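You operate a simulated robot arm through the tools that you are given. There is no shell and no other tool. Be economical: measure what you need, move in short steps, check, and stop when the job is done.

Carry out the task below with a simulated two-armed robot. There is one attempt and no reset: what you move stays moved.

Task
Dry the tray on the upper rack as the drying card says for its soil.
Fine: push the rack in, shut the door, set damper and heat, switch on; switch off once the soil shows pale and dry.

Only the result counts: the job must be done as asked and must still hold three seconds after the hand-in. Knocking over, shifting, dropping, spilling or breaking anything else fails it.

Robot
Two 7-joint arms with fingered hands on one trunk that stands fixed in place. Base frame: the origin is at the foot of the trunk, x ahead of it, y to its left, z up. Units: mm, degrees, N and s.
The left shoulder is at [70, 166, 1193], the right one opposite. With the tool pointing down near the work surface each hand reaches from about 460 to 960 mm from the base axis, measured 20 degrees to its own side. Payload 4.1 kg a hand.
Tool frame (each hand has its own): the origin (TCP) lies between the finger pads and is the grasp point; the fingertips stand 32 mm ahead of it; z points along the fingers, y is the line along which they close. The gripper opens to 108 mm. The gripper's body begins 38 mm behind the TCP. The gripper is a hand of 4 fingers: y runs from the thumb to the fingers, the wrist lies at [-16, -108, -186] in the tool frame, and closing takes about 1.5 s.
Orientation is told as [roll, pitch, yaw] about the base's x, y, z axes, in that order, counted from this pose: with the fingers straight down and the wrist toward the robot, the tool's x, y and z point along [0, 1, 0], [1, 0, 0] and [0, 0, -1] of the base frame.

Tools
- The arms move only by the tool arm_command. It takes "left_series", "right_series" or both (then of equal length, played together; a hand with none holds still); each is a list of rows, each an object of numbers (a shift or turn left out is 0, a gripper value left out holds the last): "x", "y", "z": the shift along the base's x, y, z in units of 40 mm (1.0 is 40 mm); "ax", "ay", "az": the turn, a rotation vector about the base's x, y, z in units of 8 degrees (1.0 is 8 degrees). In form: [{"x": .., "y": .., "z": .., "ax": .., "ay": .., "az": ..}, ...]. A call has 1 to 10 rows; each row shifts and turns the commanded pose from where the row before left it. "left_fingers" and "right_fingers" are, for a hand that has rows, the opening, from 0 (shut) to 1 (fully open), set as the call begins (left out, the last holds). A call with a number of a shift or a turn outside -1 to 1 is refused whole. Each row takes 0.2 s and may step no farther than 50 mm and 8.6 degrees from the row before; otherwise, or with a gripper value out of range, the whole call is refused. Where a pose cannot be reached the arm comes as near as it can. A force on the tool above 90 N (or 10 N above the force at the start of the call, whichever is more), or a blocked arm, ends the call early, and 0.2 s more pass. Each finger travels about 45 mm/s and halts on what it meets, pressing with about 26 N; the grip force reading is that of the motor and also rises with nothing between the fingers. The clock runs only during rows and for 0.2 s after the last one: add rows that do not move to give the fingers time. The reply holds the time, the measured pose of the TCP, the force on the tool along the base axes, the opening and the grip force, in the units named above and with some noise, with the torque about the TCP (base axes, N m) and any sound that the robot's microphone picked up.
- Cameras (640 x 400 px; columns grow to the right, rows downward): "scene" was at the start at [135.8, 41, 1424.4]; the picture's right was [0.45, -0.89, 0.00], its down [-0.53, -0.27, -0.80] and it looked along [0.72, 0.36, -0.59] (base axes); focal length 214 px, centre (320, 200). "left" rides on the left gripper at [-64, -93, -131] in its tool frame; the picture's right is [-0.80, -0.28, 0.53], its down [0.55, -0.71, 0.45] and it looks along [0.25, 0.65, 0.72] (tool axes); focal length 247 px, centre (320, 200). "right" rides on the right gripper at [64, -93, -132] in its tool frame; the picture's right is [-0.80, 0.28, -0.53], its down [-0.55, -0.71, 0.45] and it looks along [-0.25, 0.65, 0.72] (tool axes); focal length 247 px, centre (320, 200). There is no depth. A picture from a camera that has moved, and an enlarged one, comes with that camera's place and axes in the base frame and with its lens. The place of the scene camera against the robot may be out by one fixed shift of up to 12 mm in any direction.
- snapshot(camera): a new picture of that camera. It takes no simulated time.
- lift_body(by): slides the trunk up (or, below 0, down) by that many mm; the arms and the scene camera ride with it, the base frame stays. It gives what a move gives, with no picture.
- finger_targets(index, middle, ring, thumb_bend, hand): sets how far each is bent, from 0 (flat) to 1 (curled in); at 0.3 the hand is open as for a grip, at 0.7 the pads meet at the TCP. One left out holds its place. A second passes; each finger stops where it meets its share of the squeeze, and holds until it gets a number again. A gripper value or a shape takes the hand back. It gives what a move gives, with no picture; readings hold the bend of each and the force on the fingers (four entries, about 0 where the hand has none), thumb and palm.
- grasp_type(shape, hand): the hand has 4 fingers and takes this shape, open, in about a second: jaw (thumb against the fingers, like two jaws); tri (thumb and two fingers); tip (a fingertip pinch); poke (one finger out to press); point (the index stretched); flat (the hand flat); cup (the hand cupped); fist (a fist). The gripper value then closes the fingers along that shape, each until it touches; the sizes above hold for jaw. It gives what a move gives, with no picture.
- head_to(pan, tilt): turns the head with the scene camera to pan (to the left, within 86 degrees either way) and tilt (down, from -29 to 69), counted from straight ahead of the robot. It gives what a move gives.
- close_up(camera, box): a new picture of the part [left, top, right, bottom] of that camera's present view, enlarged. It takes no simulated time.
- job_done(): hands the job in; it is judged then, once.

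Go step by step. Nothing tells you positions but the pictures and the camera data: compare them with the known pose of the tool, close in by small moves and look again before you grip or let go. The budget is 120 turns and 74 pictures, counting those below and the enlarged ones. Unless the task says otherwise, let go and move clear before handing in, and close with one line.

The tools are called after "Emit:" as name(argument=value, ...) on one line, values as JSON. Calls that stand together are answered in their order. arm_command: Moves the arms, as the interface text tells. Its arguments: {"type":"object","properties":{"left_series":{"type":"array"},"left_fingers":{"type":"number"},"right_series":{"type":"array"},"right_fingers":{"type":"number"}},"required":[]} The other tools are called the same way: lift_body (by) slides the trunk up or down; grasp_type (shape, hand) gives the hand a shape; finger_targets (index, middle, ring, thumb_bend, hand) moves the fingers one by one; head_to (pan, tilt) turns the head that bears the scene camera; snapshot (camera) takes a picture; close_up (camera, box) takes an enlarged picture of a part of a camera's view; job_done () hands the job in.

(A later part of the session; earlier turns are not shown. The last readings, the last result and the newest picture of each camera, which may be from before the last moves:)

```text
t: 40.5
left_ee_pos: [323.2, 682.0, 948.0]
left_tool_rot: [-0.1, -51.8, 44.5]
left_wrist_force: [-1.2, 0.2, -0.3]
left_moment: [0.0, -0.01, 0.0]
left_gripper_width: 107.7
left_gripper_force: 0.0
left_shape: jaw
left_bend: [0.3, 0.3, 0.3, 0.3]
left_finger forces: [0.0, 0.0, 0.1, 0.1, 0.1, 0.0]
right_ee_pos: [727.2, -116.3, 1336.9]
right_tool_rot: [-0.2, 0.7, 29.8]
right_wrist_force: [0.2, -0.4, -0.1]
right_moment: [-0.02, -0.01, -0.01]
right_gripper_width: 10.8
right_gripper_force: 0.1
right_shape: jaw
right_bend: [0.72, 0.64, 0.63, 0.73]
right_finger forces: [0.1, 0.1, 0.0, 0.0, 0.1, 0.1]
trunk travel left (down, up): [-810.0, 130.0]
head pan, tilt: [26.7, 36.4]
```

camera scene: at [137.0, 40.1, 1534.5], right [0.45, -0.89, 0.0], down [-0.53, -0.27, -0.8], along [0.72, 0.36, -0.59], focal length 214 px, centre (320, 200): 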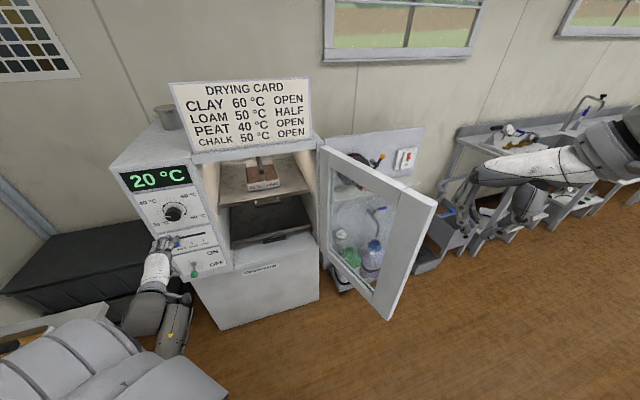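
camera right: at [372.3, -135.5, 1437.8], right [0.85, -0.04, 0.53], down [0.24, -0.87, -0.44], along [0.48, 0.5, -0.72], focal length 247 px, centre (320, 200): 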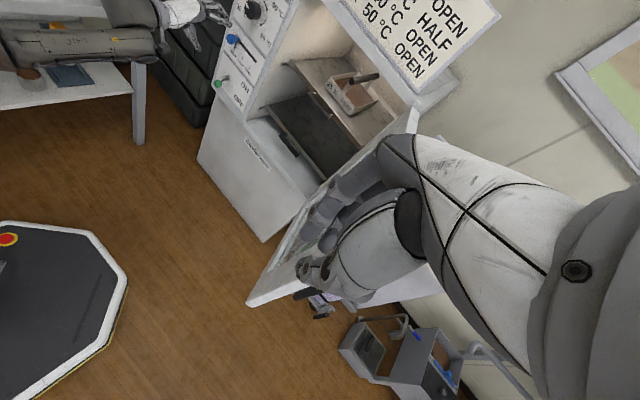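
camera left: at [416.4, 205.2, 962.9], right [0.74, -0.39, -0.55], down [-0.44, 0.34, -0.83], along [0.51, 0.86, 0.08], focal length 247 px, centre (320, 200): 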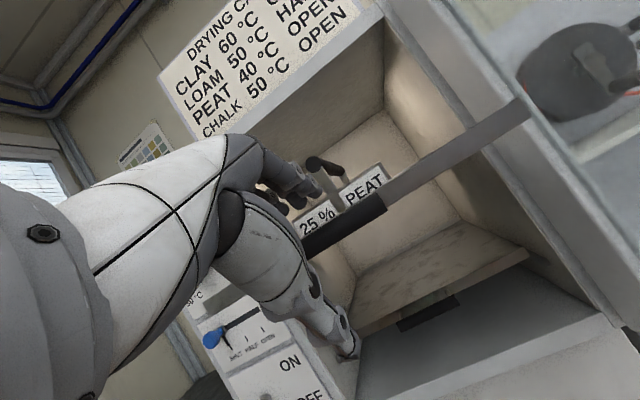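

Emit:
arm_command(right_series=[{"z": -0.9}, {"z": -0.9}, {"z": -0.9}, {"z": -0.9}, {"z": -0.8}])

Emit:
snapshot(camera="scene")

Emit:
snapshot(camera="right")

```text
t: 41.7
left_ee_pos: [322.6, 683.2, 948.6]
left_tool_rot: [-0.1, -51.9, 44.5]
left_wrist_force: [-0.8, 0.9, 0.4]
left_moment: [-0.03, 0.01, 0.0]
left_gripper_width: 107.8
left_gripper_force: 0.1
left_shape: jaw
left_bend: [0.3, 0.3, 0.3, 0.3]
left_finger forces: [0.0, 0.0, 0.1, 0.0, 0.0, 0.1]
right_ee_pos: [725.4, -114.6, 1163.1]
right_tool_rot: [-0.2, 0.6, 29.9]
right_wrist_force: [-0.2, -0.2, -0.4]
right_moment: [-0.01, 0.0, -0.01]
right_gripper_width: 10.8
right_gripper_force: 0.0
right_shape: jaw
right_bend: [0.72, 0.64, 0.63, 0.73]
right_finger forces: [0.0, 0.0, 0.1, 0.0, 0.0, 0.1]
trunk travel left (down, up): [-810.0, 130.0]
head pan, tilt: [26.7, 36.4]
```

```text
47 pictures are left
camera scene: at [136.4, 40.6, 1534.4], right [0.45, -0.89, 0.0], down [-0.53, -0.27, -0.8], along [0.72, 0.36, -0.59], focal length 214 px, centre (320, 200)
```

scene: 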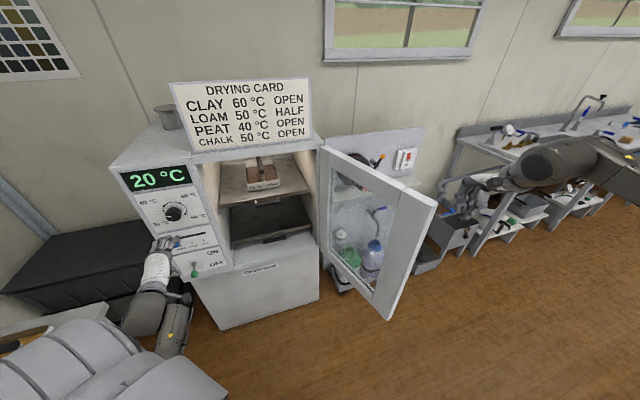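

```text
46 pictures are left
camera right: at [614.0, -104.0, 1293.6], right [0.65, -0.55, 0.53], down [-0.34, -0.83, -0.44], along [0.68, 0.1, -0.72], focal length 247 px, centre (320, 200)
```

right: 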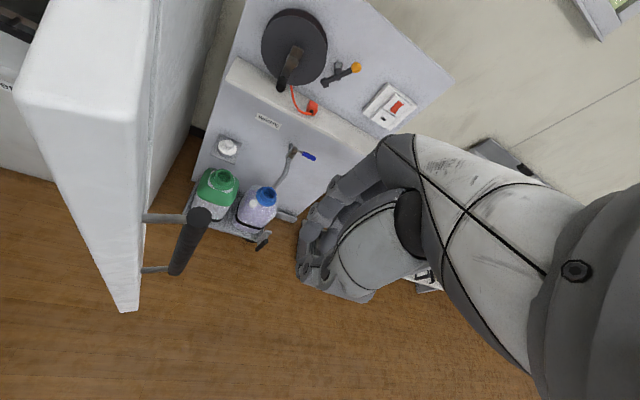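

I can see the door's edge and its outer vertical handle (well below my hand). I move over to the outer face and start pushing along its arc.

Emit:
arm_command(right_series=[{"y": 0.9, "x": 0.2, "z": 0.3}, {"y": 0.9}, {"y": 0.9}, {"x": -0.3, "y": 0.2}, {"x": -0.4, "y": 0.2}])

Emit:
snapshot(camera="right")

```text
t: 42.9
left_ee_pos: [322.0, 684.2, 947.9]
left_tool_rot: [-0.2, -52.0, 44.7]
left_wrist_force: [-0.7, -1.3, 0.1]
left_moment: [0.01, -0.04, -0.02]
left_gripper_width: 107.9
left_gripper_force: 0.0
left_shape: jaw
left_bend: [0.3, 0.3, 0.3, 0.3]
left_finger forces: [0.1, 0.1, 0.0, 0.0, 0.0, 0.1]
right_ee_pos: [705.8, 10.4, 1173.9]
right_tool_rot: [-0.1, 0.6, 29.7]
right_wrist_force: [-0.8, -0.3, -0.7]
right_moment: [0.02, -0.02, -0.02]
right_gripper_width: 10.7
right_gripper_force: 0.0
right_shape: jaw
right_bend: [0.72, 0.64, 0.63, 0.73]
right_finger forces: [0.0, 0.0, 0.0, 0.0, 0.1, 0.1]
trunk travel left (down, up): [-810.0, 130.0]
head pan, tilt: [26.7, 36.4]
```

```text
45 pictures are left
camera right: at [594.2, 21.6, 1306.0], right [0.65, -0.55, 0.53], down [-0.34, -0.83, -0.44], along [0.68, 0.1, -0.72], focal length 247 px, centre (320, 200)
```

right: 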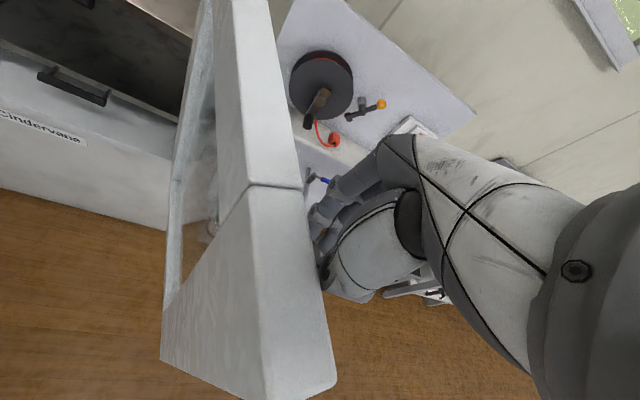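

Hand is right at the outer face. I push along the arc in slow rows.

Emit:
arm_command(right_series=[{"x": -0.45, "y": 0.15}, {"x": -0.45, "y": 0.15}, {"x": -0.5, "y": 0.25, "az": 0.25}, {"x": -0.6, "y": 0.33, "az": 0.25}, {"x": -0.6, "y": 0.37, "az": 0.25}, {"x": -0.7, "y": 0.5, "az": 0.25}])

Emit:
snapshot(camera="scene")

```text
t: 44.3
left_ee_pos: [322.2, 683.7, 948.0]
left_tool_rot: [-0.4, -51.9, 44.6]
left_wrist_force: [-0.3, 0.5, -0.6]
left_moment: [0.01, 0.0, -0.03]
left_gripper_width: 107.8
left_gripper_force: 0.0
left_shape: jaw
left_bend: [0.3, 0.3, 0.3, 0.3]
left_finger forces: [0.1, 0.0, 0.0, 0.0, 0.0, 0.0]
right_ee_pos: [574.0, 79.2, 1173.8]
right_tool_rot: [-0.3, 0.6, 37.7]
right_wrist_force: [-0.5, 1.1, 0.2]
right_moment: [-0.01, 0.0, 0.0]
right_gripper_width: 11.0
right_gripper_force: 0.1
right_shape: jaw
right_bend: [0.72, 0.64, 0.63, 0.73]
right_finger forces: [0.0, 0.0, 0.1, 0.0, 0.0, 0.0]
trunk travel left (down, up): [-810.0, 130.0]
head pan, tilt: [26.7, 36.4]
```

```text
44 pictures are left
camera scene: at [135.0, 42.2, 1534.5], right [0.45, -0.89, 0.0], down [-0.53, -0.27, -0.8], along [0.72, 0.36, -0.59], focal length 214 px, centre (320, 200)
```

scene: 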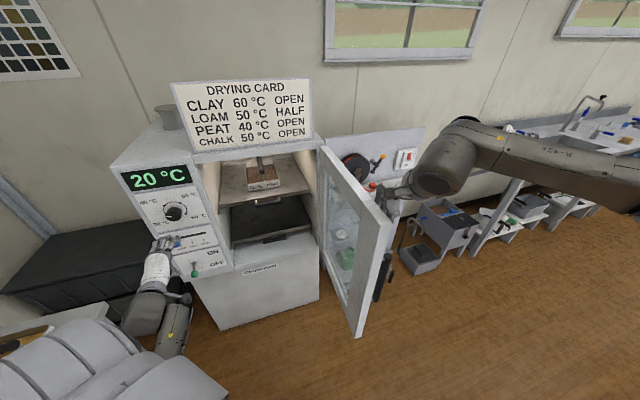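

The door follows. Continue along the arc.

Emit:
arm_command(right_series=[{"x": -0.65, "y": 0.65, "az": 0.3}, {"x": -0.62, "y": 0.67, "az": 0.3}, {"x": -0.5, "y": 0.7, "az": 0.3}, {"x": -0.5, "y": 0.72, "az": 0.3}, {"x": -0.37, "y": 0.77}, {"x": -0.35, "y": 0.8}])

Emit:
snapshot(camera="scene")

```text
t: 45.7
left_ee_pos: [322.8, 684.9, 947.8]
left_tool_rot: [-0.4, -51.9, 44.7]
left_wrist_force: [-0.7, 0.3, -0.4]
left_moment: [-0.02, -0.05, -0.01]
left_gripper_width: 107.7
left_gripper_force: 0.1
left_shape: jaw
left_bend: [0.3, 0.3, 0.3, 0.3]
left_finger forces: [0.0, 0.0, 0.0, 0.0, 0.1, 0.0]
right_ee_pos: [454.1, 253.0, 1174.6]
right_tool_rot: [-0.2, 0.6, 47.4]
right_wrist_force: [0.6, 0.7, 0.2]
right_moment: [-0.04, -0.04, 0.0]
right_gripper_width: 10.8
right_gripper_force: 0.1
right_shape: jaw
right_bend: [0.72, 0.64, 0.63, 0.73]
right_finger forces: [0.1, 0.0, 0.1, 0.0, 0.0, 0.0]
trunk travel left (down, up): [-810.0, 130.0]
head pan, tilt: [26.7, 36.4]
```

```text
43 pictures are left
camera scene: at [135.1, 43.3, 1534.4], right [0.45, -0.89, 0.0], down [-0.53, -0.27, -0.8], along [0.72, 0.36, -0.59], focal length 214 px, centre (320, 200)
```

scene: 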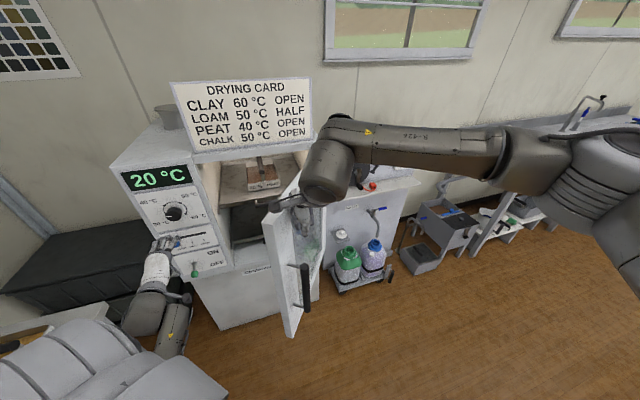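

Emit:
arm_command(right_series=[{"x": -0.22, "y": 0.83}, {"x": -0.22, "y": 0.85}, {"x": -0.08, "y": 0.87}, {"x": -0.08, "y": 0.87}, {"x": 0.08, "y": 0.87}, {"x": 0.08, "y": 0.87}, {"x": 0.2, "y": 0.85}])

Emit:
snapshot(camera="scene")

```text
t: 47.4
left_ee_pos: [323.1, 684.4, 949.1]
left_tool_rot: [-0.3, -52.0, 44.6]
left_wrist_force: [-0.8, 0.1, 0.3]
left_moment: [0.02, 0.01, 0.04]
left_gripper_width: 107.7
left_gripper_force: 0.0
left_shape: jaw
left_bend: [0.3, 0.3, 0.3, 0.3]
left_finger forces: [0.0, 0.0, 0.0, 0.1, 0.1, 0.1]
right_ee_pos: [543.3, 429.5, 1214.7]
right_tool_rot: [2.7, -1.6, 38.9]
right_wrist_force: [0.3, 0.1, 0.4]
right_moment: [-0.04, -0.01, -0.05]
right_gripper_width: 10.8
right_gripper_force: 0.0
right_shape: jaw
right_bend: [0.72, 0.64, 0.63, 0.73]
right_finger forces: [0.0, 0.0, 0.0, 0.1, 0.1, 0.1]
right hand out of reach, approached as far as the arm can: row 7
trunk travel left (down, up): [-810.0, 130.0]
head pan, tilt: [26.7, 36.4]
stopped in row 7 (right hand): the arm was blocked; the commanded pose is now the measured one
```

```text
42 pictures are left
camera scene: at [135.5, 40.8, 1534.5], right [0.45, -0.89, 0.0], down [-0.53, -0.27, -0.8], along [0.72, 0.36, -0.59], focal length 214 px, centre (320, 200)
```

scene: 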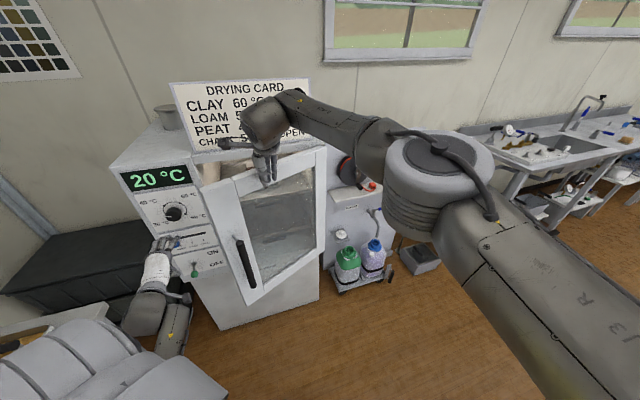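

The door is about 25° from shut; the right arm is at its limit. I withdraw the right hand and will finish with the left.

Emit:
arm_command(right_series=[{"x": -0.4, "y": -0.6}, {"x": -0.4, "y": -0.8}, {"x": -0.3, "y": -0.9}, {"y": -1}, {"y": -1}, {"y": -1}, {"y": -1}, {"y": -1}])

Emit:
snapshot(camera="scene")

```text
t: 49.2
left_ee_pos: [322.1, 681.7, 949.5]
left_tool_rot: [-0.1, -52.1, 44.5]
left_wrist_force: [0.1, -0.1, 0.1]
left_moment: [-0.01, -0.01, 0.02]
left_gripper_width: 107.6
left_gripper_force: 0.0
left_shape: jaw
left_bend: [0.3, 0.3, 0.3, 0.3]
left_finger forces: [0.1, 0.0, 0.1, 0.0, 0.0, 0.0]
right_ee_pos: [493.0, 139.1, 1213.9]
right_tool_rot: [2.5, -1.6, 39.5]
right_wrist_force: [0.6, 0.8, -0.9]
right_moment: [-0.01, -0.02, -0.01]
right_gripper_width: 10.8
right_gripper_force: 0.0
right_shape: jaw
right_bend: [0.72, 0.64, 0.63, 0.73]
right_finger forces: [0.0, 0.0, 0.0, 0.0, 0.0, 0.1]
trunk travel left (down, up): [-810.0, 130.0]
head pan, tilt: [26.7, 36.4]
```

```text
41 pictures are left
camera scene: at [135.7, 38.0, 1534.5], right [0.45, -0.89, 0.0], down [-0.53, -0.27, -0.8], along [0.72, 0.36, -0.59], focal length 214 px, centre (320, 200)
```

scene: 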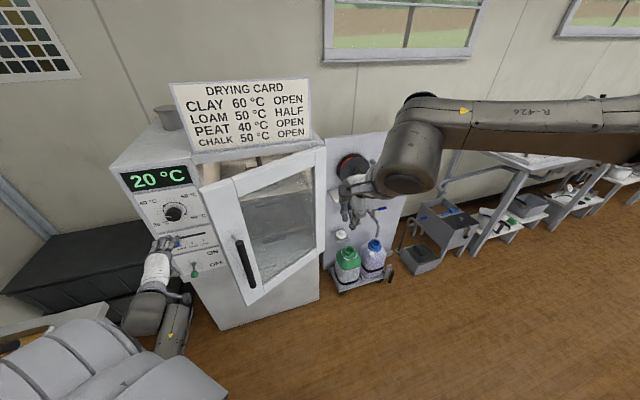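

I raise the trunk for left-arm clearance, then bring the left hand round the door's free edge to its outer face above the handle.

Emit:
lift_body(by=125)

Emit:
arm_command(left_series=[{"x": -0.65, "y": -0.7}, {"x": -0.65, "y": -0.9}, {"y": -1}, {"y": -1}, {"x": 0.2, "y": -0.97}, {"x": 0.4, "y": -0.9}, {"x": 0.8, "y": -0.5}, {"x": 0.9}, {"x": 0.8}], left_fingers=0.1)

Emit:
snapshot(camera="scene")

```text
t: 50.8
left_ee_pos: [323.9, 683.5, 1072.3]
left_tool_rot: [-0.2, -51.9, 44.6]
left_wrist_force: [-0.8, 0.3, -0.4]
left_moment: [-0.01, 0.0, -0.01]
left_gripper_width: 107.6
left_gripper_force: 0.0
left_shape: jaw
left_bend: [0.3, 0.3, 0.3, 0.3]
left_finger forces: [0.0, 0.1, 0.1, 0.0, 0.0, 0.0]
right_ee_pos: [493.8, 141.7, 1338.2]
right_tool_rot: [2.5, -1.6, 39.5]
right_wrist_force: [0.9, -0.4, -1.4]
right_moment: [0.01, 0.01, 0.02]
right_gripper_width: 11.0
right_gripper_force: 0.0
right_shape: jaw
right_bend: [0.72, 0.64, 0.63, 0.73]
right_finger forces: [0.1, 0.1, 0.0, 0.1, 0.0, 0.0]
trunk travel left (down, up): [-935.0, 5.0]
head pan, tilt: [26.7, 36.4]
```

```text
t: 52.0
left_ee_pos: [305.0, 546.7, 1124.2]
left_tool_rot: [14.8, -57.6, 25.9]
left_wrist_force: [-0.7, -0.2, -0.3]
left_moment: [-0.02, 0.02, 0.01]
left_gripper_width: 11.0
left_gripper_force: 0.1
left_shape: jaw
left_bend: [0.72, 0.64, 0.63, 0.73]
left_finger forces: [0.0, 0.0, 0.1, 0.0, 0.1, 0.1]
right_ee_pos: [492.0, 142.9, 1338.8]
right_tool_rot: [2.4, -1.7, 39.6]
right_wrist_force: [0.2, -0.5, -0.1]
right_moment: [0.06, 0.02, -0.02]
right_gripper_width: 10.9
right_gripper_force: 0.1
right_shape: jaw
right_bend: [0.72, 0.64, 0.63, 0.73]
right_finger forces: [0.1, 0.0, 0.0, 0.0, 0.0, 0.0]
trunk travel left (down, up): [-935.0, 5.0]
head pan, tilt: [26.7, 36.4]
stopped in row 5 (left hand): the arm was blocked; the commanded pose is now the measured one
```

```text
40 pictures are left
camera scene: at [134.6, 40.6, 1659.6], right [0.45, -0.89, 0.0], down [-0.53, -0.27, -0.8], along [0.72, 0.36, -0.59], focal length 214 px, centre (320, 200)
```

scene: 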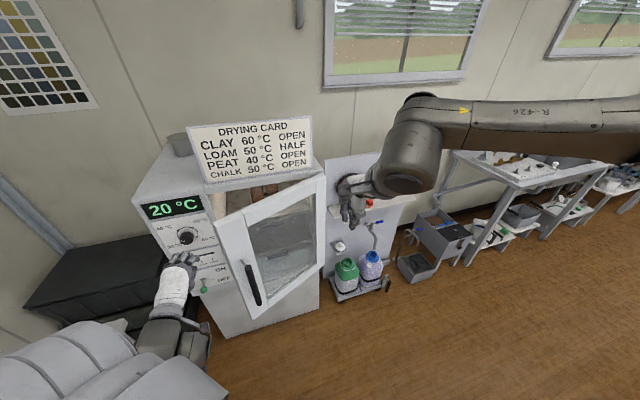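

Blocked near the trunk. Instead I'll turn the left hand to point down, rise above the door, and come over it.

Emit:
arm_command(left_series=[{"y": 0.8, "x": 0.1, "z": 0.3}, {"y": 0.8, "x": 0.1, "z": 0.5}, {"ax": -0.627, "ay": 0.67, "y": 0.4, "z": 0.7}, {"ax": -0.627, "ay": 0.67, "y": 0.3, "z": 0.7}, {"ax": -0.627, "ay": 0.67, "z": 0.7}, {"ax": -0.627, "ay": 0.67, "z": 0.7}, {"ax": -0.627, "ay": 0.67, "z": 0.7}, {"ax": -0.627, "ay": 0.67, "z": 0.3}, {"ax": -0.627, "ay": 0.67}, {"ax": -0.627, "ay": 0.67}])

```text
t: 54.2
left_ee_pos: [315.1, 639.7, 1307.8]
left_tool_rot: [0.2, 0.1, 34.2]
left_wrist_force: [-0.3, 0.1, -1.0]
left_moment: [0.0, 0.03, -0.03]
left_gripper_width: 10.9
left_gripper_force: 0.0
left_shape: jaw
left_bend: [0.72, 0.64, 0.63, 0.73]
left_finger forces: [0.0, 0.0, 0.0, 0.1, 0.2, 0.0]
right_ee_pos: [495.1, 142.1, 1338.7]
right_tool_rot: [2.4, -1.6, 39.5]
right_wrist_force: [-0.2, -0.4, -0.7]
right_moment: [0.01, 0.01, -0.03]
right_gripper_width: 10.8
right_gripper_force: 0.1
right_shape: jaw
right_bend: [0.72, 0.64, 0.63, 0.73]
right_finger forces: [0.0, 0.0, 0.0, 0.0, 0.0, 0.0]
trunk travel left (down, up): [-935.0, 5.0]
head pan, tilt: [26.7, 36.4]
```

Hand is pointing down above the door top. I move it over to the outer side and the right hand farther away.

Emit:
arm_command(left_series=[{"x": 0.75, "y": -0.5}, {"x": 0.75, "y": -0.7}, {"x": 0.75, "y": -0.7}, {"x": 0.7, "y": -0.7}, {"x": 0.6, "y": -0.8}, {"x": 0.3, "y": -0.9}, {"y": -0.9}], right_series=[{"y": -0.7}, {"y": -0.7}, {"y": -0.7}, {"y": -0.7}, {"y": -0.7}, {"y": -0.7}, {"y": -0.7}])

Emit:
snapshot(camera="scene")

Emit:
snapshot(camera="left")

```text
t: 55.8
left_ee_pos: [471.6, 432.5, 1309.3]
left_tool_rot: [0.4, 0.0, 34.2]
left_wrist_force: [0.2, 0.0, 0.8]
left_moment: [-0.05, -0.01, 0.0]
left_gripper_width: 10.9
left_gripper_force: 0.0
left_shape: jaw
left_bend: [0.72, 0.64, 0.63, 0.73]
left_finger forces: [0.0, 0.0, 0.0, 0.1, 0.0, 0.0]
left hand out of reach, approached as far as the arm can: row 7
right_ee_pos: [493.8, -56.4, 1338.4]
right_tool_rot: [2.5, -1.7, 39.7]
right_wrist_force: [0.9, -0.1, 0.6]
right_moment: [-0.01, 0.03, 0.0]
right_gripper_width: 11.1
right_gripper_force: 0.0
right_shape: jaw
right_bend: [0.72, 0.64, 0.63, 0.73]
right_finger forces: [0.1, 0.0, 0.0, 0.1, 0.1, 0.1]
trunk travel left (down, up): [-935.0, 5.0]
head pan, tilt: [26.7, 36.4]
```

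```text
39 pictures are left
camera scene: at [137.0, 37.9, 1659.4], right [0.45, -0.89, 0.0], down [-0.53, -0.27, -0.8], along [0.72, 0.36, -0.59], focal length 214 px, centre (320, 200)
```

scene: 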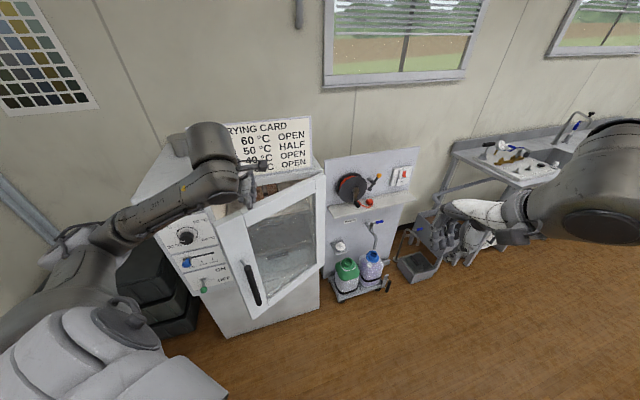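

```text
38 pictures are left
camera left: at [431.1, 326.1, 1440.7], right [0.21, -0.82, -0.54], down [-0.89, 0.06, -0.44], along [0.4, 0.57, -0.72], focal length 247 px, centre (320, 200)
```

left: 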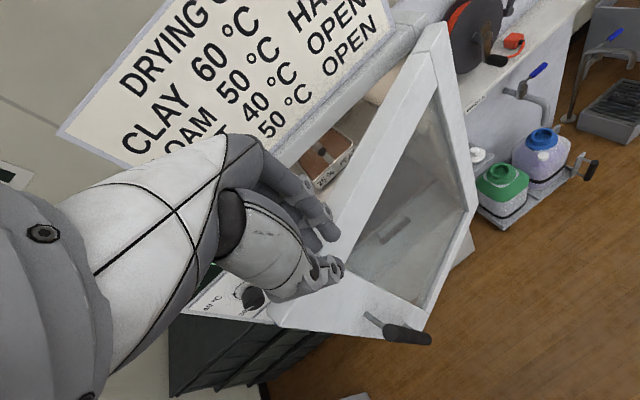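

The fingertips hang about 40 mm in front of the outer face. I lower the hand carefully while backing off slightly.

Emit:
arm_command(left_series=[{"z": -0.9}, {"z": -0.9, "y": -0.2}, {"z": -0.9, "y": -0.2}, {"z": -0.8}])

Emit:
snapshot(camera="left")

```text
t: 56.8
left_ee_pos: [471.3, 418.7, 1168.2]
left_tool_rot: [0.1, 0.0, 34.1]
left_wrist_force: [0.0, -0.4, -0.5]
left_moment: [0.0, -0.01, 0.02]
left_gripper_width: 10.9
left_gripper_force: 0.1
left_shape: jaw
left_bend: [0.72, 0.64, 0.63, 0.73]
left_finger forces: [0.0, 0.0, 0.1, 0.0, 0.0, 0.0]
right_ee_pos: [493.6, -53.3, 1339.3]
right_tool_rot: [2.3, -1.7, 39.5]
right_wrist_force: [-0.7, -1.0, 0.7]
right_moment: [0.01, 0.0, -0.01]
right_gripper_width: 10.9
right_gripper_force: 0.1
right_shape: jaw
right_bend: [0.72, 0.64, 0.63, 0.73]
right_finger forces: [0.0, 0.1, 0.1, 0.0, 0.0, 0.2]
trunk travel left (down, up): [-935.0, 5.0]
head pan, tilt: [26.7, 36.4]
```

```text
37 pictures are left
camera left: at [428.6, 313.5, 1299.8], right [0.21, -0.82, -0.53], down [-0.89, 0.06, -0.45], along [0.4, 0.57, -0.72], focal length 247 px, centre (320, 200)
```

left: 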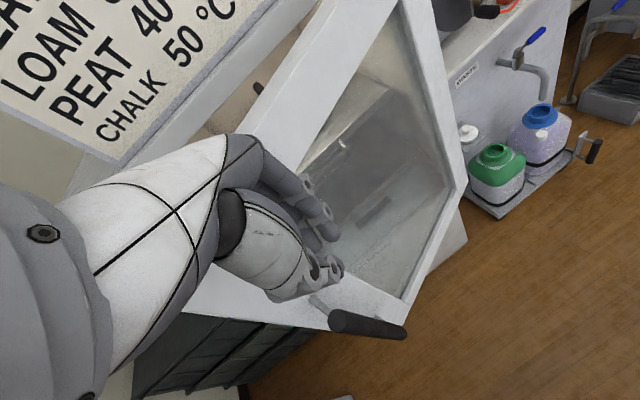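

Fingers are in front of the door frame. I push the door toward shut along its arc.

Emit:
arm_command(left_series=[{"x": -0.5, "y": 0.5}, {"y": 0.5}, {"x": 0.05, "y": 0.5}, {"x": 0.15, "y": 0.5}, {"x": 0.2, "y": 0.6}, {"x": 0.3, "y": 0.6}, {"x": 0.35, "y": 0.6}])

Emit:
snapshot(camera="scene")

```text
t: 58.4
left_ee_pos: [495.1, 571.3, 1167.3]
left_tool_rot: [0.2, 0.0, 34.2]
left_wrist_force: [0.1, 0.2, 0.1]
left_moment: [-0.01, 0.0, -0.02]
left_gripper_width: 11.0
left_gripper_force: 0.0
left_shape: jaw
left_bend: [0.72, 0.64, 0.64, 0.73]
left_finger forces: [0.0, 0.0, 0.1, 0.1, 0.0, 0.1]
right_ee_pos: [494.1, -52.9, 1339.5]
right_tool_rot: [2.4, -1.7, 39.5]
right_wrist_force: [0.3, -0.2, -0.1]
right_moment: [0.02, 0.0, 0.03]
right_gripper_width: 10.8
right_gripper_force: 0.0
right_shape: jaw
right_bend: [0.72, 0.64, 0.63, 0.73]
right_finger forces: [0.1, 0.0, 0.0, 0.0, 0.0, 0.0]
trunk travel left (down, up): [-935.0, 5.0]
head pan, tilt: [26.7, 36.4]
```

```text
36 pictures are left
camera scene: at [136.8, 41.6, 1659.3], right [0.45, -0.89, 0.0], down [-0.53, -0.27, -0.8], along [0.72, 0.36, -0.59], focal length 214 px, centre (320, 200)
```

scene: 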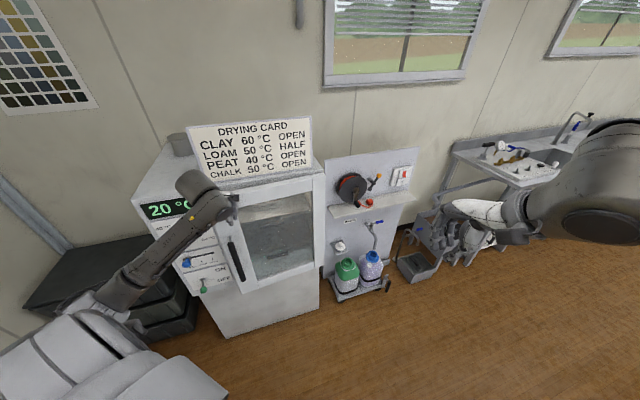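

Almost shut. I continue pushing along (0.7, 0.7) until it stops.

Emit:
arm_command(left_series=[{"x": 0.3, "y": 0.4}, {"x": 0.3, "y": 0.35}, {"x": 0.2, "y": 0.2}, {"x": 0.2, "y": 0.2}, {"x": 0.15, "y": 0.15}, {"x": 0.15, "y": 0.15}, {"x": 0.1, "y": 0.1}])

Emit:
snapshot(camera="scene")

```text
t: 59.6
left_ee_pos: [526.5, 606.5, 1171.1]
left_tool_rot: [0.3, 0.8, 33.6]
left_wrist_force: [-56.2, -50.8, 9.5]
left_moment: [1.97, -1.9, 1.03]
left_gripper_width: 7.5
left_gripper_force: 0.1
left_shape: jaw
left_bend: [0.72, 0.71, 0.71, 0.73]
left_finger forces: [0.0, 44.1, 31.0, 0.1, 0.1, 0.0]
right_ee_pos: [481.8, -64.1, 1343.9]
right_tool_rot: [2.4, -2.5, 39.5]
right_wrist_force: [1.1, -0.4, 0.1]
right_moment: [0.01, 0.0, -0.04]
right_gripper_width: 11.0
right_gripper_force: 0.0
right_shape: jaw
right_bend: [0.72, 0.64, 0.63, 0.73]
right_finger forces: [0.0, 0.0, 0.0, 0.1, 0.1, 0.1]
trunk travel left (down, up): [-935.0, 5.0]
head pan, tilt: [26.7, 36.4]
stopped in row 6 (left hand): the force on the tool passed its limit at 99 N (the readings are from after the stop); the commanded pose is now the measured one
```

```text
35 pictures are left
camera scene: at [119.0, 27.1, 1661.6], right [0.45, -0.89, 0.0], down [-0.52, -0.26, -0.81], along [0.72, 0.37, -0.58], focal length 214 px, centre (320, 200)
```

scene: 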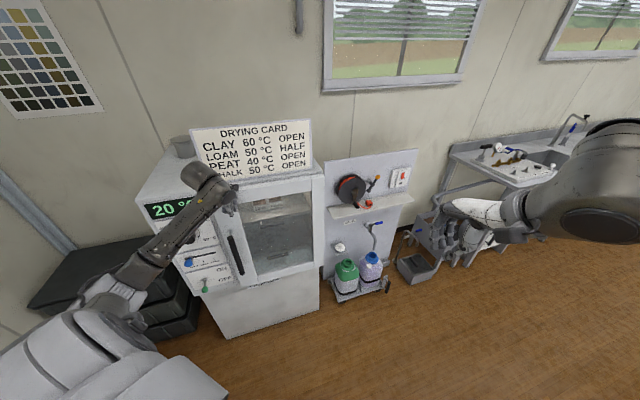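

Door is shut against its stop. I retreat the left hand, swing it in front of the panel, and turn it to point horizontally at it.

Emit:
arm_command(left_series=[{"x": -0.8, "y": -0.8}, {"x": -0.8, "y": -0.8}, {"x": -0.8, "y": -0.7}, {"x": -0.6, "y": 0.7, "az": 0.35}, {"x": -0.6, "y": 0.8, "az": 0.35}, {"x": -0.6, "y": 0.8, "az": 0.35}, {"x": -0.6, "y": 0.8, "az": 0.35}, {"y": 0.5, "ax": 0.663, "ay": -0.663}, {"y": 0.5, "ax": 0.663, "ay": -0.663}, {"ax": 0.663, "ay": -0.663}])

Emit:
arm_command(left_series=[{"ax": 0.663, "ay": -0.663}, {"ax": 0.663, "ay": -0.663}, {"ax": 0.663, "ay": -0.663}, {"ax": 0.663, "ay": -0.663}, {"ax": 0.663, "ay": -0.663}, {"ax": 0.663, "ay": -0.663}, {"ax": 0.663, "ay": -0.663}, {"ax": 0.663, "ay": -0.663}, {"ax": 0.663, "ay": -0.663}])

Emit:
snapshot(camera="scene")

```text
t: 61.8
left_ee_pos: [345.0, 690.5, 1161.7]
left_tool_rot: [0.2, -21.4, 45.0]
left_wrist_force: [-0.1, 0.5, 0.1]
left_moment: [0.0, -0.01, 0.0]
left_gripper_width: 11.1
left_gripper_force: 0.0
left_shape: jaw
left_bend: [0.72, 0.64, 0.64, 0.73]
left_finger forces: [0.0, 0.1, 0.0, 0.1, 0.1, 0.0]
right_ee_pos: [493.8, -53.4, 1339.4]
right_tool_rot: [2.4, -1.6, 39.5]
right_wrist_force: [-1.0, -0.4, 0.1]
right_moment: [-0.01, -0.01, 0.02]
right_gripper_width: 10.7
right_gripper_force: 0.0
right_shape: jaw
right_bend: [0.72, 0.64, 0.63, 0.73]
right_finger forces: [0.0, 0.1, 0.1, 0.0, 0.1, 0.0]
trunk travel left (down, up): [-935.0, 5.0]
head pan, tilt: [26.7, 36.4]
```

```text
t: 63.8
left_ee_pos: [346.0, 690.1, 1159.9]
left_tool_rot: [-1.0, -88.8, 46.2]
left_wrist_force: [0.2, 0.5, 0.6]
left_moment: [-0.02, -0.01, 0.05]
left_gripper_width: 10.5
left_gripper_force: 0.1
left_shape: jaw
left_bend: [0.72, 0.64, 0.64, 0.73]
left_finger forces: [0.0, 0.0, 0.0, 0.0, 0.0, 0.1]
right_ee_pos: [493.6, -53.2, 1339.4]
right_tool_rot: [2.3, -1.6, 39.5]
right_wrist_force: [-0.5, -0.2, 0.7]
right_moment: [0.01, -0.01, 0.01]
right_gripper_width: 10.9
right_gripper_force: 0.0
right_shape: jaw
right_bend: [0.72, 0.64, 0.63, 0.73]
right_finger forces: [0.0, 0.0, 0.1, 0.0, 0.1, 0.1]
trunk travel left (down, up): [-935.0, 5.0]
head pan, tilt: [26.7, 36.4]
```

```text
34 pictures are left
camera scene: at [136.5, 41.6, 1659.4], right [0.45, -0.89, 0.0], down [-0.53, -0.27, -0.8], along [0.72, 0.36, -0.59], focal length 214 px, centre (320, 200)
```

scene: 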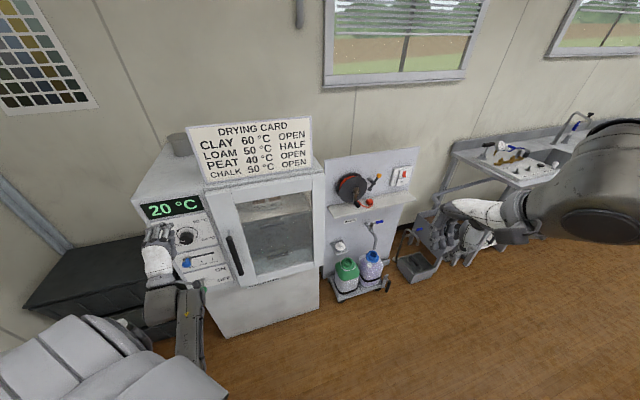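

Hand is horizontal in front of the panel. I lower the trunk so the hand comes to damper height, then look.

Emit:
lift_body(by=-260)

Emit:
close_up(camera="scene", box=[80, 110, 340, 280])

Emit:
snapshot(camera="left")

```text
t: 66.5
left_ee_pos: [344.3, 690.4, 900.6]
left_tool_rot: [-1.4, -88.8, 46.6]
left_wrist_force: [-0.7, 0.1, -0.1]
left_moment: [0.02, 0.0, -0.02]
left_gripper_width: 10.7
left_gripper_force: 0.1
left_shape: jaw
left_bend: [0.72, 0.64, 0.64, 0.73]
left_finger forces: [0.0, 0.0, 0.0, 0.0, 0.0, 0.0]
right_ee_pos: [493.1, -54.4, 1079.8]
right_tool_rot: [2.4, -1.7, 39.5]
right_wrist_force: [-0.1, 0.1, 0.3]
right_moment: [0.03, 0.0, 0.02]
right_gripper_width: 11.1
right_gripper_force: 0.1
right_shape: jaw
right_bend: [0.72, 0.64, 0.63, 0.73]
right_finger forces: [0.0, 0.1, 0.0, 0.0, 0.1, 0.0]
trunk travel left (down, up): [-675.0, 265.0]
head pan, tilt: [26.7, 36.4]
```

```text
2.35 times, centred on (210, 195) of scene
camera zoom: at [135.7, 40.8, 1399.5], right [0.45, -0.89, 0.0], down [-0.53, -0.27, -0.8], along [0.72, 0.36, -0.59], focal length 505 px, centre (579, 212)
```

zoom: 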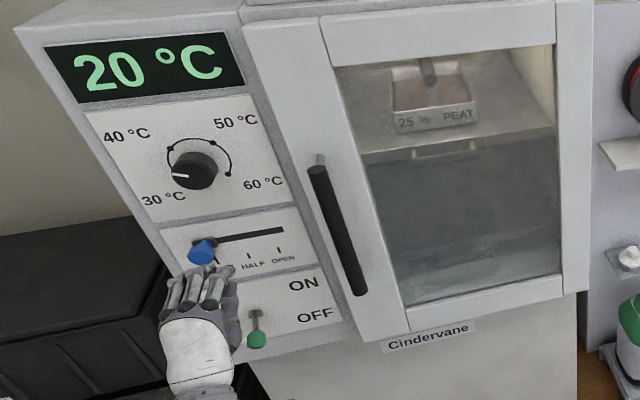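

```text
32 pictures are left
camera left: at [295.7, 549.9, 811.4], right [0.94, -0.19, -0.29], down [-0.08, 0.69, -0.72], along [0.34, 0.69, 0.63], focal length 247 px, centre (320, 200)
```

left: 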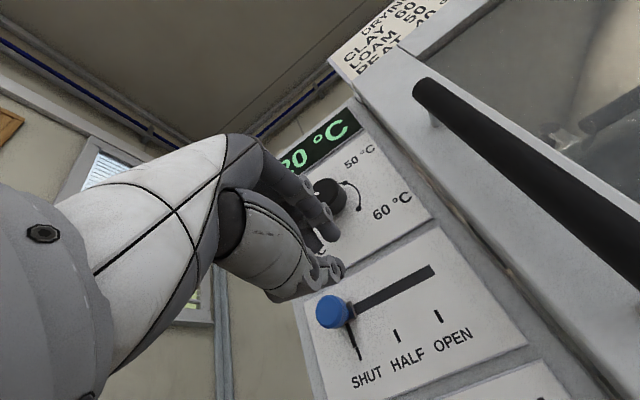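

Knob located at (397,825,892), slide travel SHUT→OPEN about 94 mm along (0.71,-0.71). I line up, open the hand partly, and close in on the damper knob.

Emit:
arm_command(left_series=[{"y": 0.7, "z": -0.1}, {"y": 0.8, "x": 0.1, "z": -0.1}, {"y": 0.7, "x": 0.08}, {}, {}], left_fingers=0.7)

Emit:
close_up(camera="scene", box=[80, 130, 240, 260])

Emit:
snapshot(camera="left")

```text
t: 67.7
left_ee_pos: [352.0, 777.9, 892.3]
left_tool_rot: [-1.8, -88.9, 46.7]
left_wrist_force: [0.2, 0.5, 0.7]
left_moment: [0.02, -0.01, -0.01]
left_gripper_width: 75.2
left_gripper_force: 0.0
left_shape: jaw
left_bend: [0.27, 0.38, 0.35, 0.61]
left_finger forces: [0.0, 0.0, 0.0, 0.1, 0.0, 0.0]
right_ee_pos: [494.4, -54.2, 1078.2]
right_tool_rot: [2.4, -1.6, 39.6]
right_wrist_force: [-0.4, 0.7, -0.8]
right_moment: [0.02, 0.0, 0.03]
right_gripper_width: 10.8
right_gripper_force: 0.0
right_shape: jaw
right_bend: [0.72, 0.64, 0.63, 0.73]
right_finger forces: [0.0, 0.0, 0.1, 0.0, 0.0, 0.0]
trunk travel left (down, up): [-675.0, 265.0]
head pan, tilt: [26.7, 36.4]
```

```text
3.08 times, centred on (160, 195) of scene
camera zoom: at [135.8, 41.0, 1399.4], right [0.45, -0.89, 0.0], down [-0.53, -0.27, -0.8], along [0.72, 0.36, -0.59], focal length 660 px, centre (812, 215)
```

zoom: 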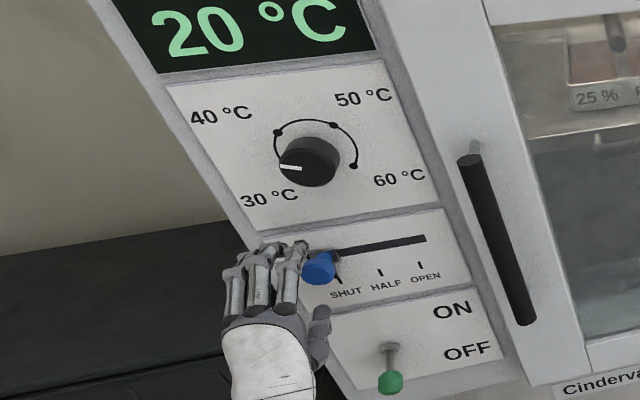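

```text
30 pictures are left
camera left: at [303.0, 637.7, 803.0], right [0.94, -0.19, -0.29], down [-0.08, 0.69, -0.72], along [0.34, 0.69, 0.63], focal length 247 px, centre (320, 200)
```

left: 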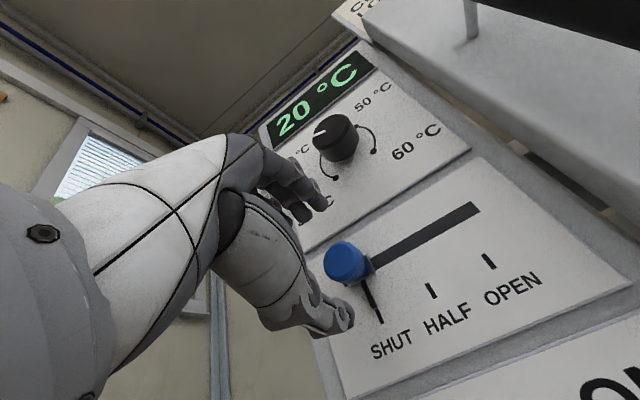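

Alignment along the panel matches. I advance and grip the knob.

Emit:
arm_command(left_series=[{"x": 0.3, "y": 0.3}, {"x": 0.3, "y": 0.3}, {"x": 0.2, "y": 0.2}])

Emit:
arm_command(left_series=[{}, {}, {}, {}, {}, {}], left_fingers=0)

Emit:
close_up(camera="scene", box=[80, 130, 240, 260])

```text
t: 68.5
left_ee_pos: [383.3, 807.6, 894.9]
left_tool_rot: [-2.4, -89.0, 47.7]
left_wrist_force: [-8.9, -9.2, -3.0]
left_moment: [0.37, -0.27, -0.07]
left_gripper_width: 73.2
left_gripper_force: 0.1
left_shape: jaw
left_bend: [0.27, 0.38, 0.35, 0.61]
left_finger forces: [9.4, 3.7, 0.0, 0.1, 0.0, 0.0]
right_ee_pos: [493.5, -55.6, 1079.8]
right_tool_rot: [2.3, -1.8, 39.5]
right_wrist_force: [1.3, -0.7, 0.3]
right_moment: [0.02, -0.01, -0.03]
right_gripper_width: 10.8
right_gripper_force: 0.1
right_shape: jaw
right_bend: [0.72, 0.64, 0.63, 0.73]
right_finger forces: [0.0, 0.1, 0.0, 0.1, 0.0, 0.0]
trunk travel left (down, up): [-675.0, 265.0]
head pan, tilt: [26.7, 36.4]
```

```text
t: 69.9
left_ee_pos: [384.3, 809.7, 890.8]
left_tool_rot: [-4.4, -88.8, 49.6]
left_wrist_force: [-15.6, -19.5, -23.1]
left_moment: [-0.46, 0.47, -0.18]
left_gripper_width: 24.1
left_gripper_force: 25.9
left_shape: jaw
left_bend: [0.74, 0.74, 0.62, 0.79]
left_finger forces: [8.2, 0.0, 0.0, 0.0, 42.6, 0.0]
right_ee_pos: [492.4, -51.8, 1078.9]
right_tool_rot: [2.3, -1.6, 39.5]
right_wrist_force: [-0.4, -0.2, -0.5]
right_moment: [0.02, -0.01, -0.03]
right_gripper_width: 10.8
right_gripper_force: 0.0
right_shape: jaw
right_bend: [0.72, 0.64, 0.63, 0.73]
right_finger forces: [0.1, 0.0, 0.0, 0.0, 0.0, 0.0]
trunk travel left (down, up): [-675.0, 265.0]
head pan, tilt: [26.7, 36.4]
```

```text
3.08 times, centred on (160, 195) of scene
camera zoom: at [135.1, 41.7, 1399.3], right [0.45, -0.89, 0.0], down [-0.53, -0.27, -0.8], along [0.72, 0.36, -0.59], focal length 660 px, centre (812, 215)
```

zoom: 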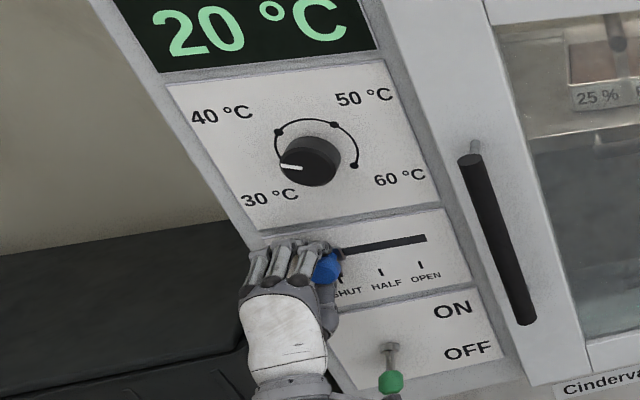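

The fingers lie just to the left of the knob, which works for pushing it. I ease back slightly and slide along the slot.

Emit:
arm_command(left_series=[{"x": -0.08, "y": -0.08}, {"x": 0.2, "y": -0.2}, {"x": 0.2, "y": -0.2}, {"x": 0.2, "y": -0.2}, {"x": 0.2, "y": -0.2}])

Emit:
close_up(camera="scene", box=[80, 130, 240, 260])

```text
t: 71.1
left_ee_pos: [414.6, 776.5, 890.1]
left_tool_rot: [-3.0, -88.6, 48.3]
left_wrist_force: [7.6, 9.7, -13.6]
left_moment: [0.05, 0.01, 0.03]
left_gripper_width: 22.1
left_gripper_force: 26.0
left_shape: jaw
left_bend: [0.74, 0.74, 0.62, 0.77]
left_finger forces: [8.2, 0.1, 0.0, 0.1, 24.5, 0.0]
right_ee_pos: [495.9, -51.0, 1077.9]
right_tool_rot: [2.3, -1.4, 39.5]
right_wrist_force: [-0.4, -0.5, 0.0]
right_moment: [0.04, 0.01, 0.0]
right_gripper_width: 10.8
right_gripper_force: 0.0
right_shape: jaw
right_bend: [0.72, 0.64, 0.63, 0.73]
right_finger forces: [0.1, 0.0, 0.0, 0.0, 0.1, 0.0]
trunk travel left (down, up): [-675.0, 265.0]
head pan, tilt: [26.7, 36.4]
```

```text
3.08 times, centred on (160, 195) of scene
camera zoom: at [138.7, 44.5, 1399.0], right [0.45, -0.89, 0.0], down [-0.53, -0.27, -0.8], along [0.72, 0.36, -0.6], focal length 660 px, centre (812, 215)
```

zoom: 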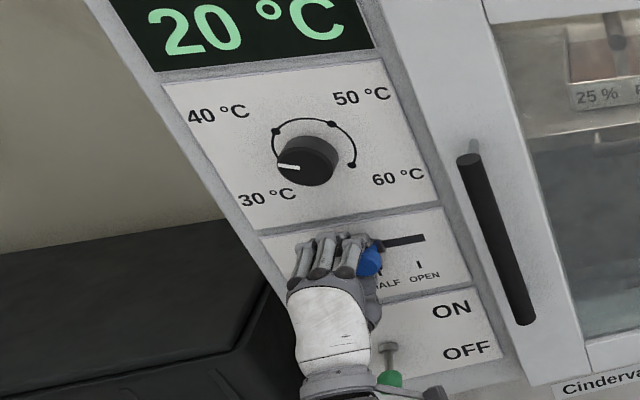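

Knob is past HALF. I slide on a bit more toward OPEN.

Emit:
arm_command(left_series=[{"x": 0.19, "y": -0.19}, {"x": 0.19, "y": -0.19}, {"x": 0.19, "y": -0.19}])

Emit:
close_up(camera="scene", box=[80, 130, 240, 260])

```text
t: 71.9
left_ee_pos: [438.0, 753.5, 889.9]
left_tool_rot: [-0.4, -88.7, 45.6]
left_wrist_force: [6.2, 7.7, -13.5]
left_moment: [0.04, 0.01, 0.01]
left_gripper_width: 22.0
left_gripper_force: 26.1
left_shape: jaw
left_bend: [0.74, 0.74, 0.62, 0.77]
left_finger forces: [8.7, 0.0, 0.0, 0.1, 24.2, 0.0]
right_ee_pos: [495.0, -50.7, 1078.2]
right_tool_rot: [2.3, -1.5, 39.5]
right_wrist_force: [0.2, 0.5, -0.1]
right_moment: [0.02, 0.03, 0.01]
right_gripper_width: 10.8
right_gripper_force: 0.1
right_shape: jaw
right_bend: [0.72, 0.64, 0.63, 0.73]
right_finger forces: [0.0, 0.1, 0.0, 0.1, 0.0, 0.0]
trunk travel left (down, up): [-675.0, 265.0]
head pan, tilt: [26.7, 36.4]
```

```text
3.08 times, centred on (160, 195) of scene
camera zoom: at [138.2, 44.1, 1399.0], right [0.45, -0.89, 0.0], down [-0.53, -0.27, -0.8], along [0.72, 0.36, -0.6], focal length 660 px, centre (812, 215)
```

zoom: 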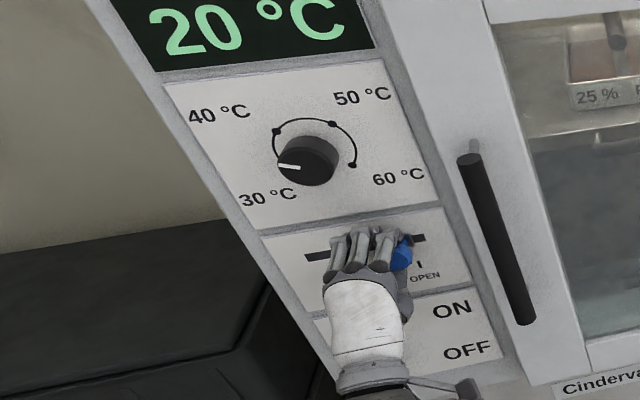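

The knob appears to be at OPEN. I release and back away to check it closely.

Emit:
arm_command(left_series=[{}, {}, {}, {}, {}], left_fingers=0.8)

Emit:
arm_command(left_series=[{"x": -0.3, "y": -0.3}, {"x": -0.6, "y": -0.6}, {"x": -0.7, "y": -0.6}])

Emit:
snapshot(camera="left")

Emit:
close_up(camera="scene", box=[110, 140, 220, 250])

```text
t: 73.1
left_ee_pos: [437.1, 751.5, 894.2]
left_tool_rot: [-1.3, -88.7, 46.5]
left_wrist_force: [0.0, 1.0, -0.2]
left_moment: [0.03, 0.0, 0.03]
left_gripper_width: 86.4
left_gripper_force: 0.0
left_shape: jaw
left_bend: [0.26, 0.34, 0.32, 0.54]
left_finger forces: [0.0, 0.1, 0.0, 0.1, 0.1, 0.0]
right_ee_pos: [493.6, -54.0, 1079.0]
right_tool_rot: [2.4, -1.6, 39.5]
right_wrist_force: [-0.5, 0.0, -0.9]
right_moment: [-0.01, 0.01, -0.02]
right_gripper_width: 11.0
right_gripper_force: 0.0
right_shape: jaw
right_bend: [0.72, 0.64, 0.63, 0.73]
right_finger forces: [0.0, 0.0, 0.0, 0.1, 0.0, 0.0]
trunk travel left (down, up): [-675.0, 265.0]
head pan, tilt: [26.7, 36.4]
```

```text
t: 73.9
left_ee_pos: [372.0, 693.0, 893.6]
left_tool_rot: [-0.3, -88.9, 45.3]
left_wrist_force: [-1.3, -0.5, 0.0]
left_moment: [0.03, 0.02, 0.03]
left_gripper_width: 86.2
left_gripper_force: 0.0
left_shape: jaw
left_bend: [0.26, 0.34, 0.32, 0.54]
left_finger forces: [0.1, 0.0, 0.1, 0.1, 0.0, 0.1]
right_ee_pos: [493.3, -53.6, 1079.7]
right_tool_rot: [2.3, -1.6, 39.5]
right_wrist_force: [0.2, 0.0, 0.2]
right_moment: [-0.01, -0.02, -0.02]
right_gripper_width: 11.1
right_gripper_force: 0.0
right_shape: jaw
right_bend: [0.72, 0.64, 0.63, 0.73]
right_finger forces: [0.0, 0.0, 0.0, 0.0, 0.0, 0.0]
trunk travel left (down, up): [-675.0, 265.0]
head pan, tilt: [26.7, 36.4]
```

```text
26 pictures are left
camera left: at [322.2, 551.5, 804.3], right [0.94, -0.19, -0.29], down [-0.08, 0.69, -0.71], along [0.34, 0.69, 0.64], focal length 247 px, centre (320, 200)
```

left: 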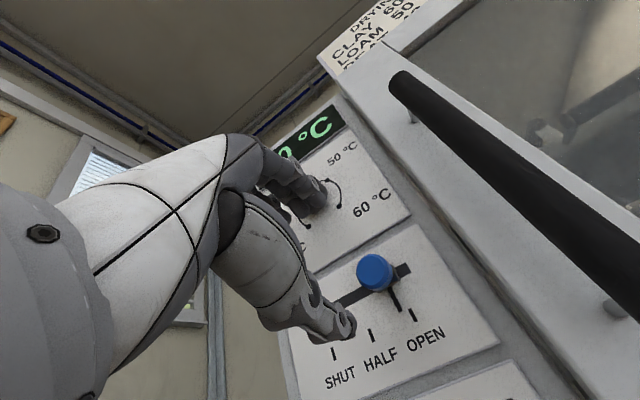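

```text
3.64 times, centred on (165, 195) of scene
camera zoom: at [134.9, 40.0, 1399.6], right [0.45, -0.89, 0.0], down [-0.53, -0.27, -0.8], along [0.72, 0.36, -0.59], focal length 780 px, centre (884, 218)
```

zoom: 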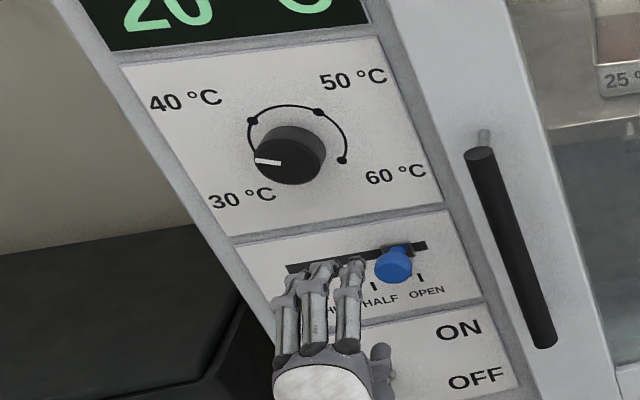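

Emit:
close_up(camera="left", box=[300, 230, 480, 400])

```text
2.35 times, centred on (390, 315) of left
camera zoom: at [322.2, 551.5, 804.3], right [0.94, -0.19, -0.29], down [-0.08, 0.69, -0.71], along [0.34, 0.69, 0.64], focal length 581 px, centre (155, -71)
```

zoom: 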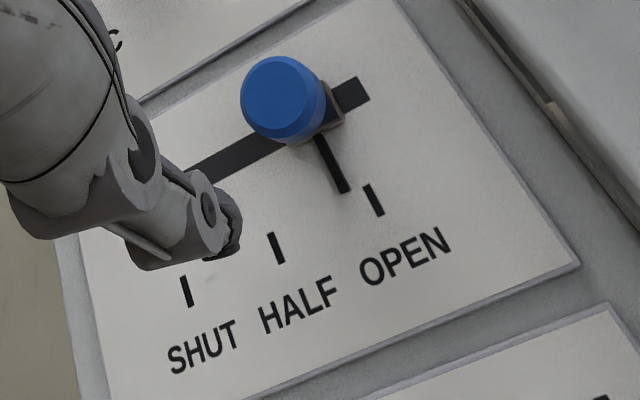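

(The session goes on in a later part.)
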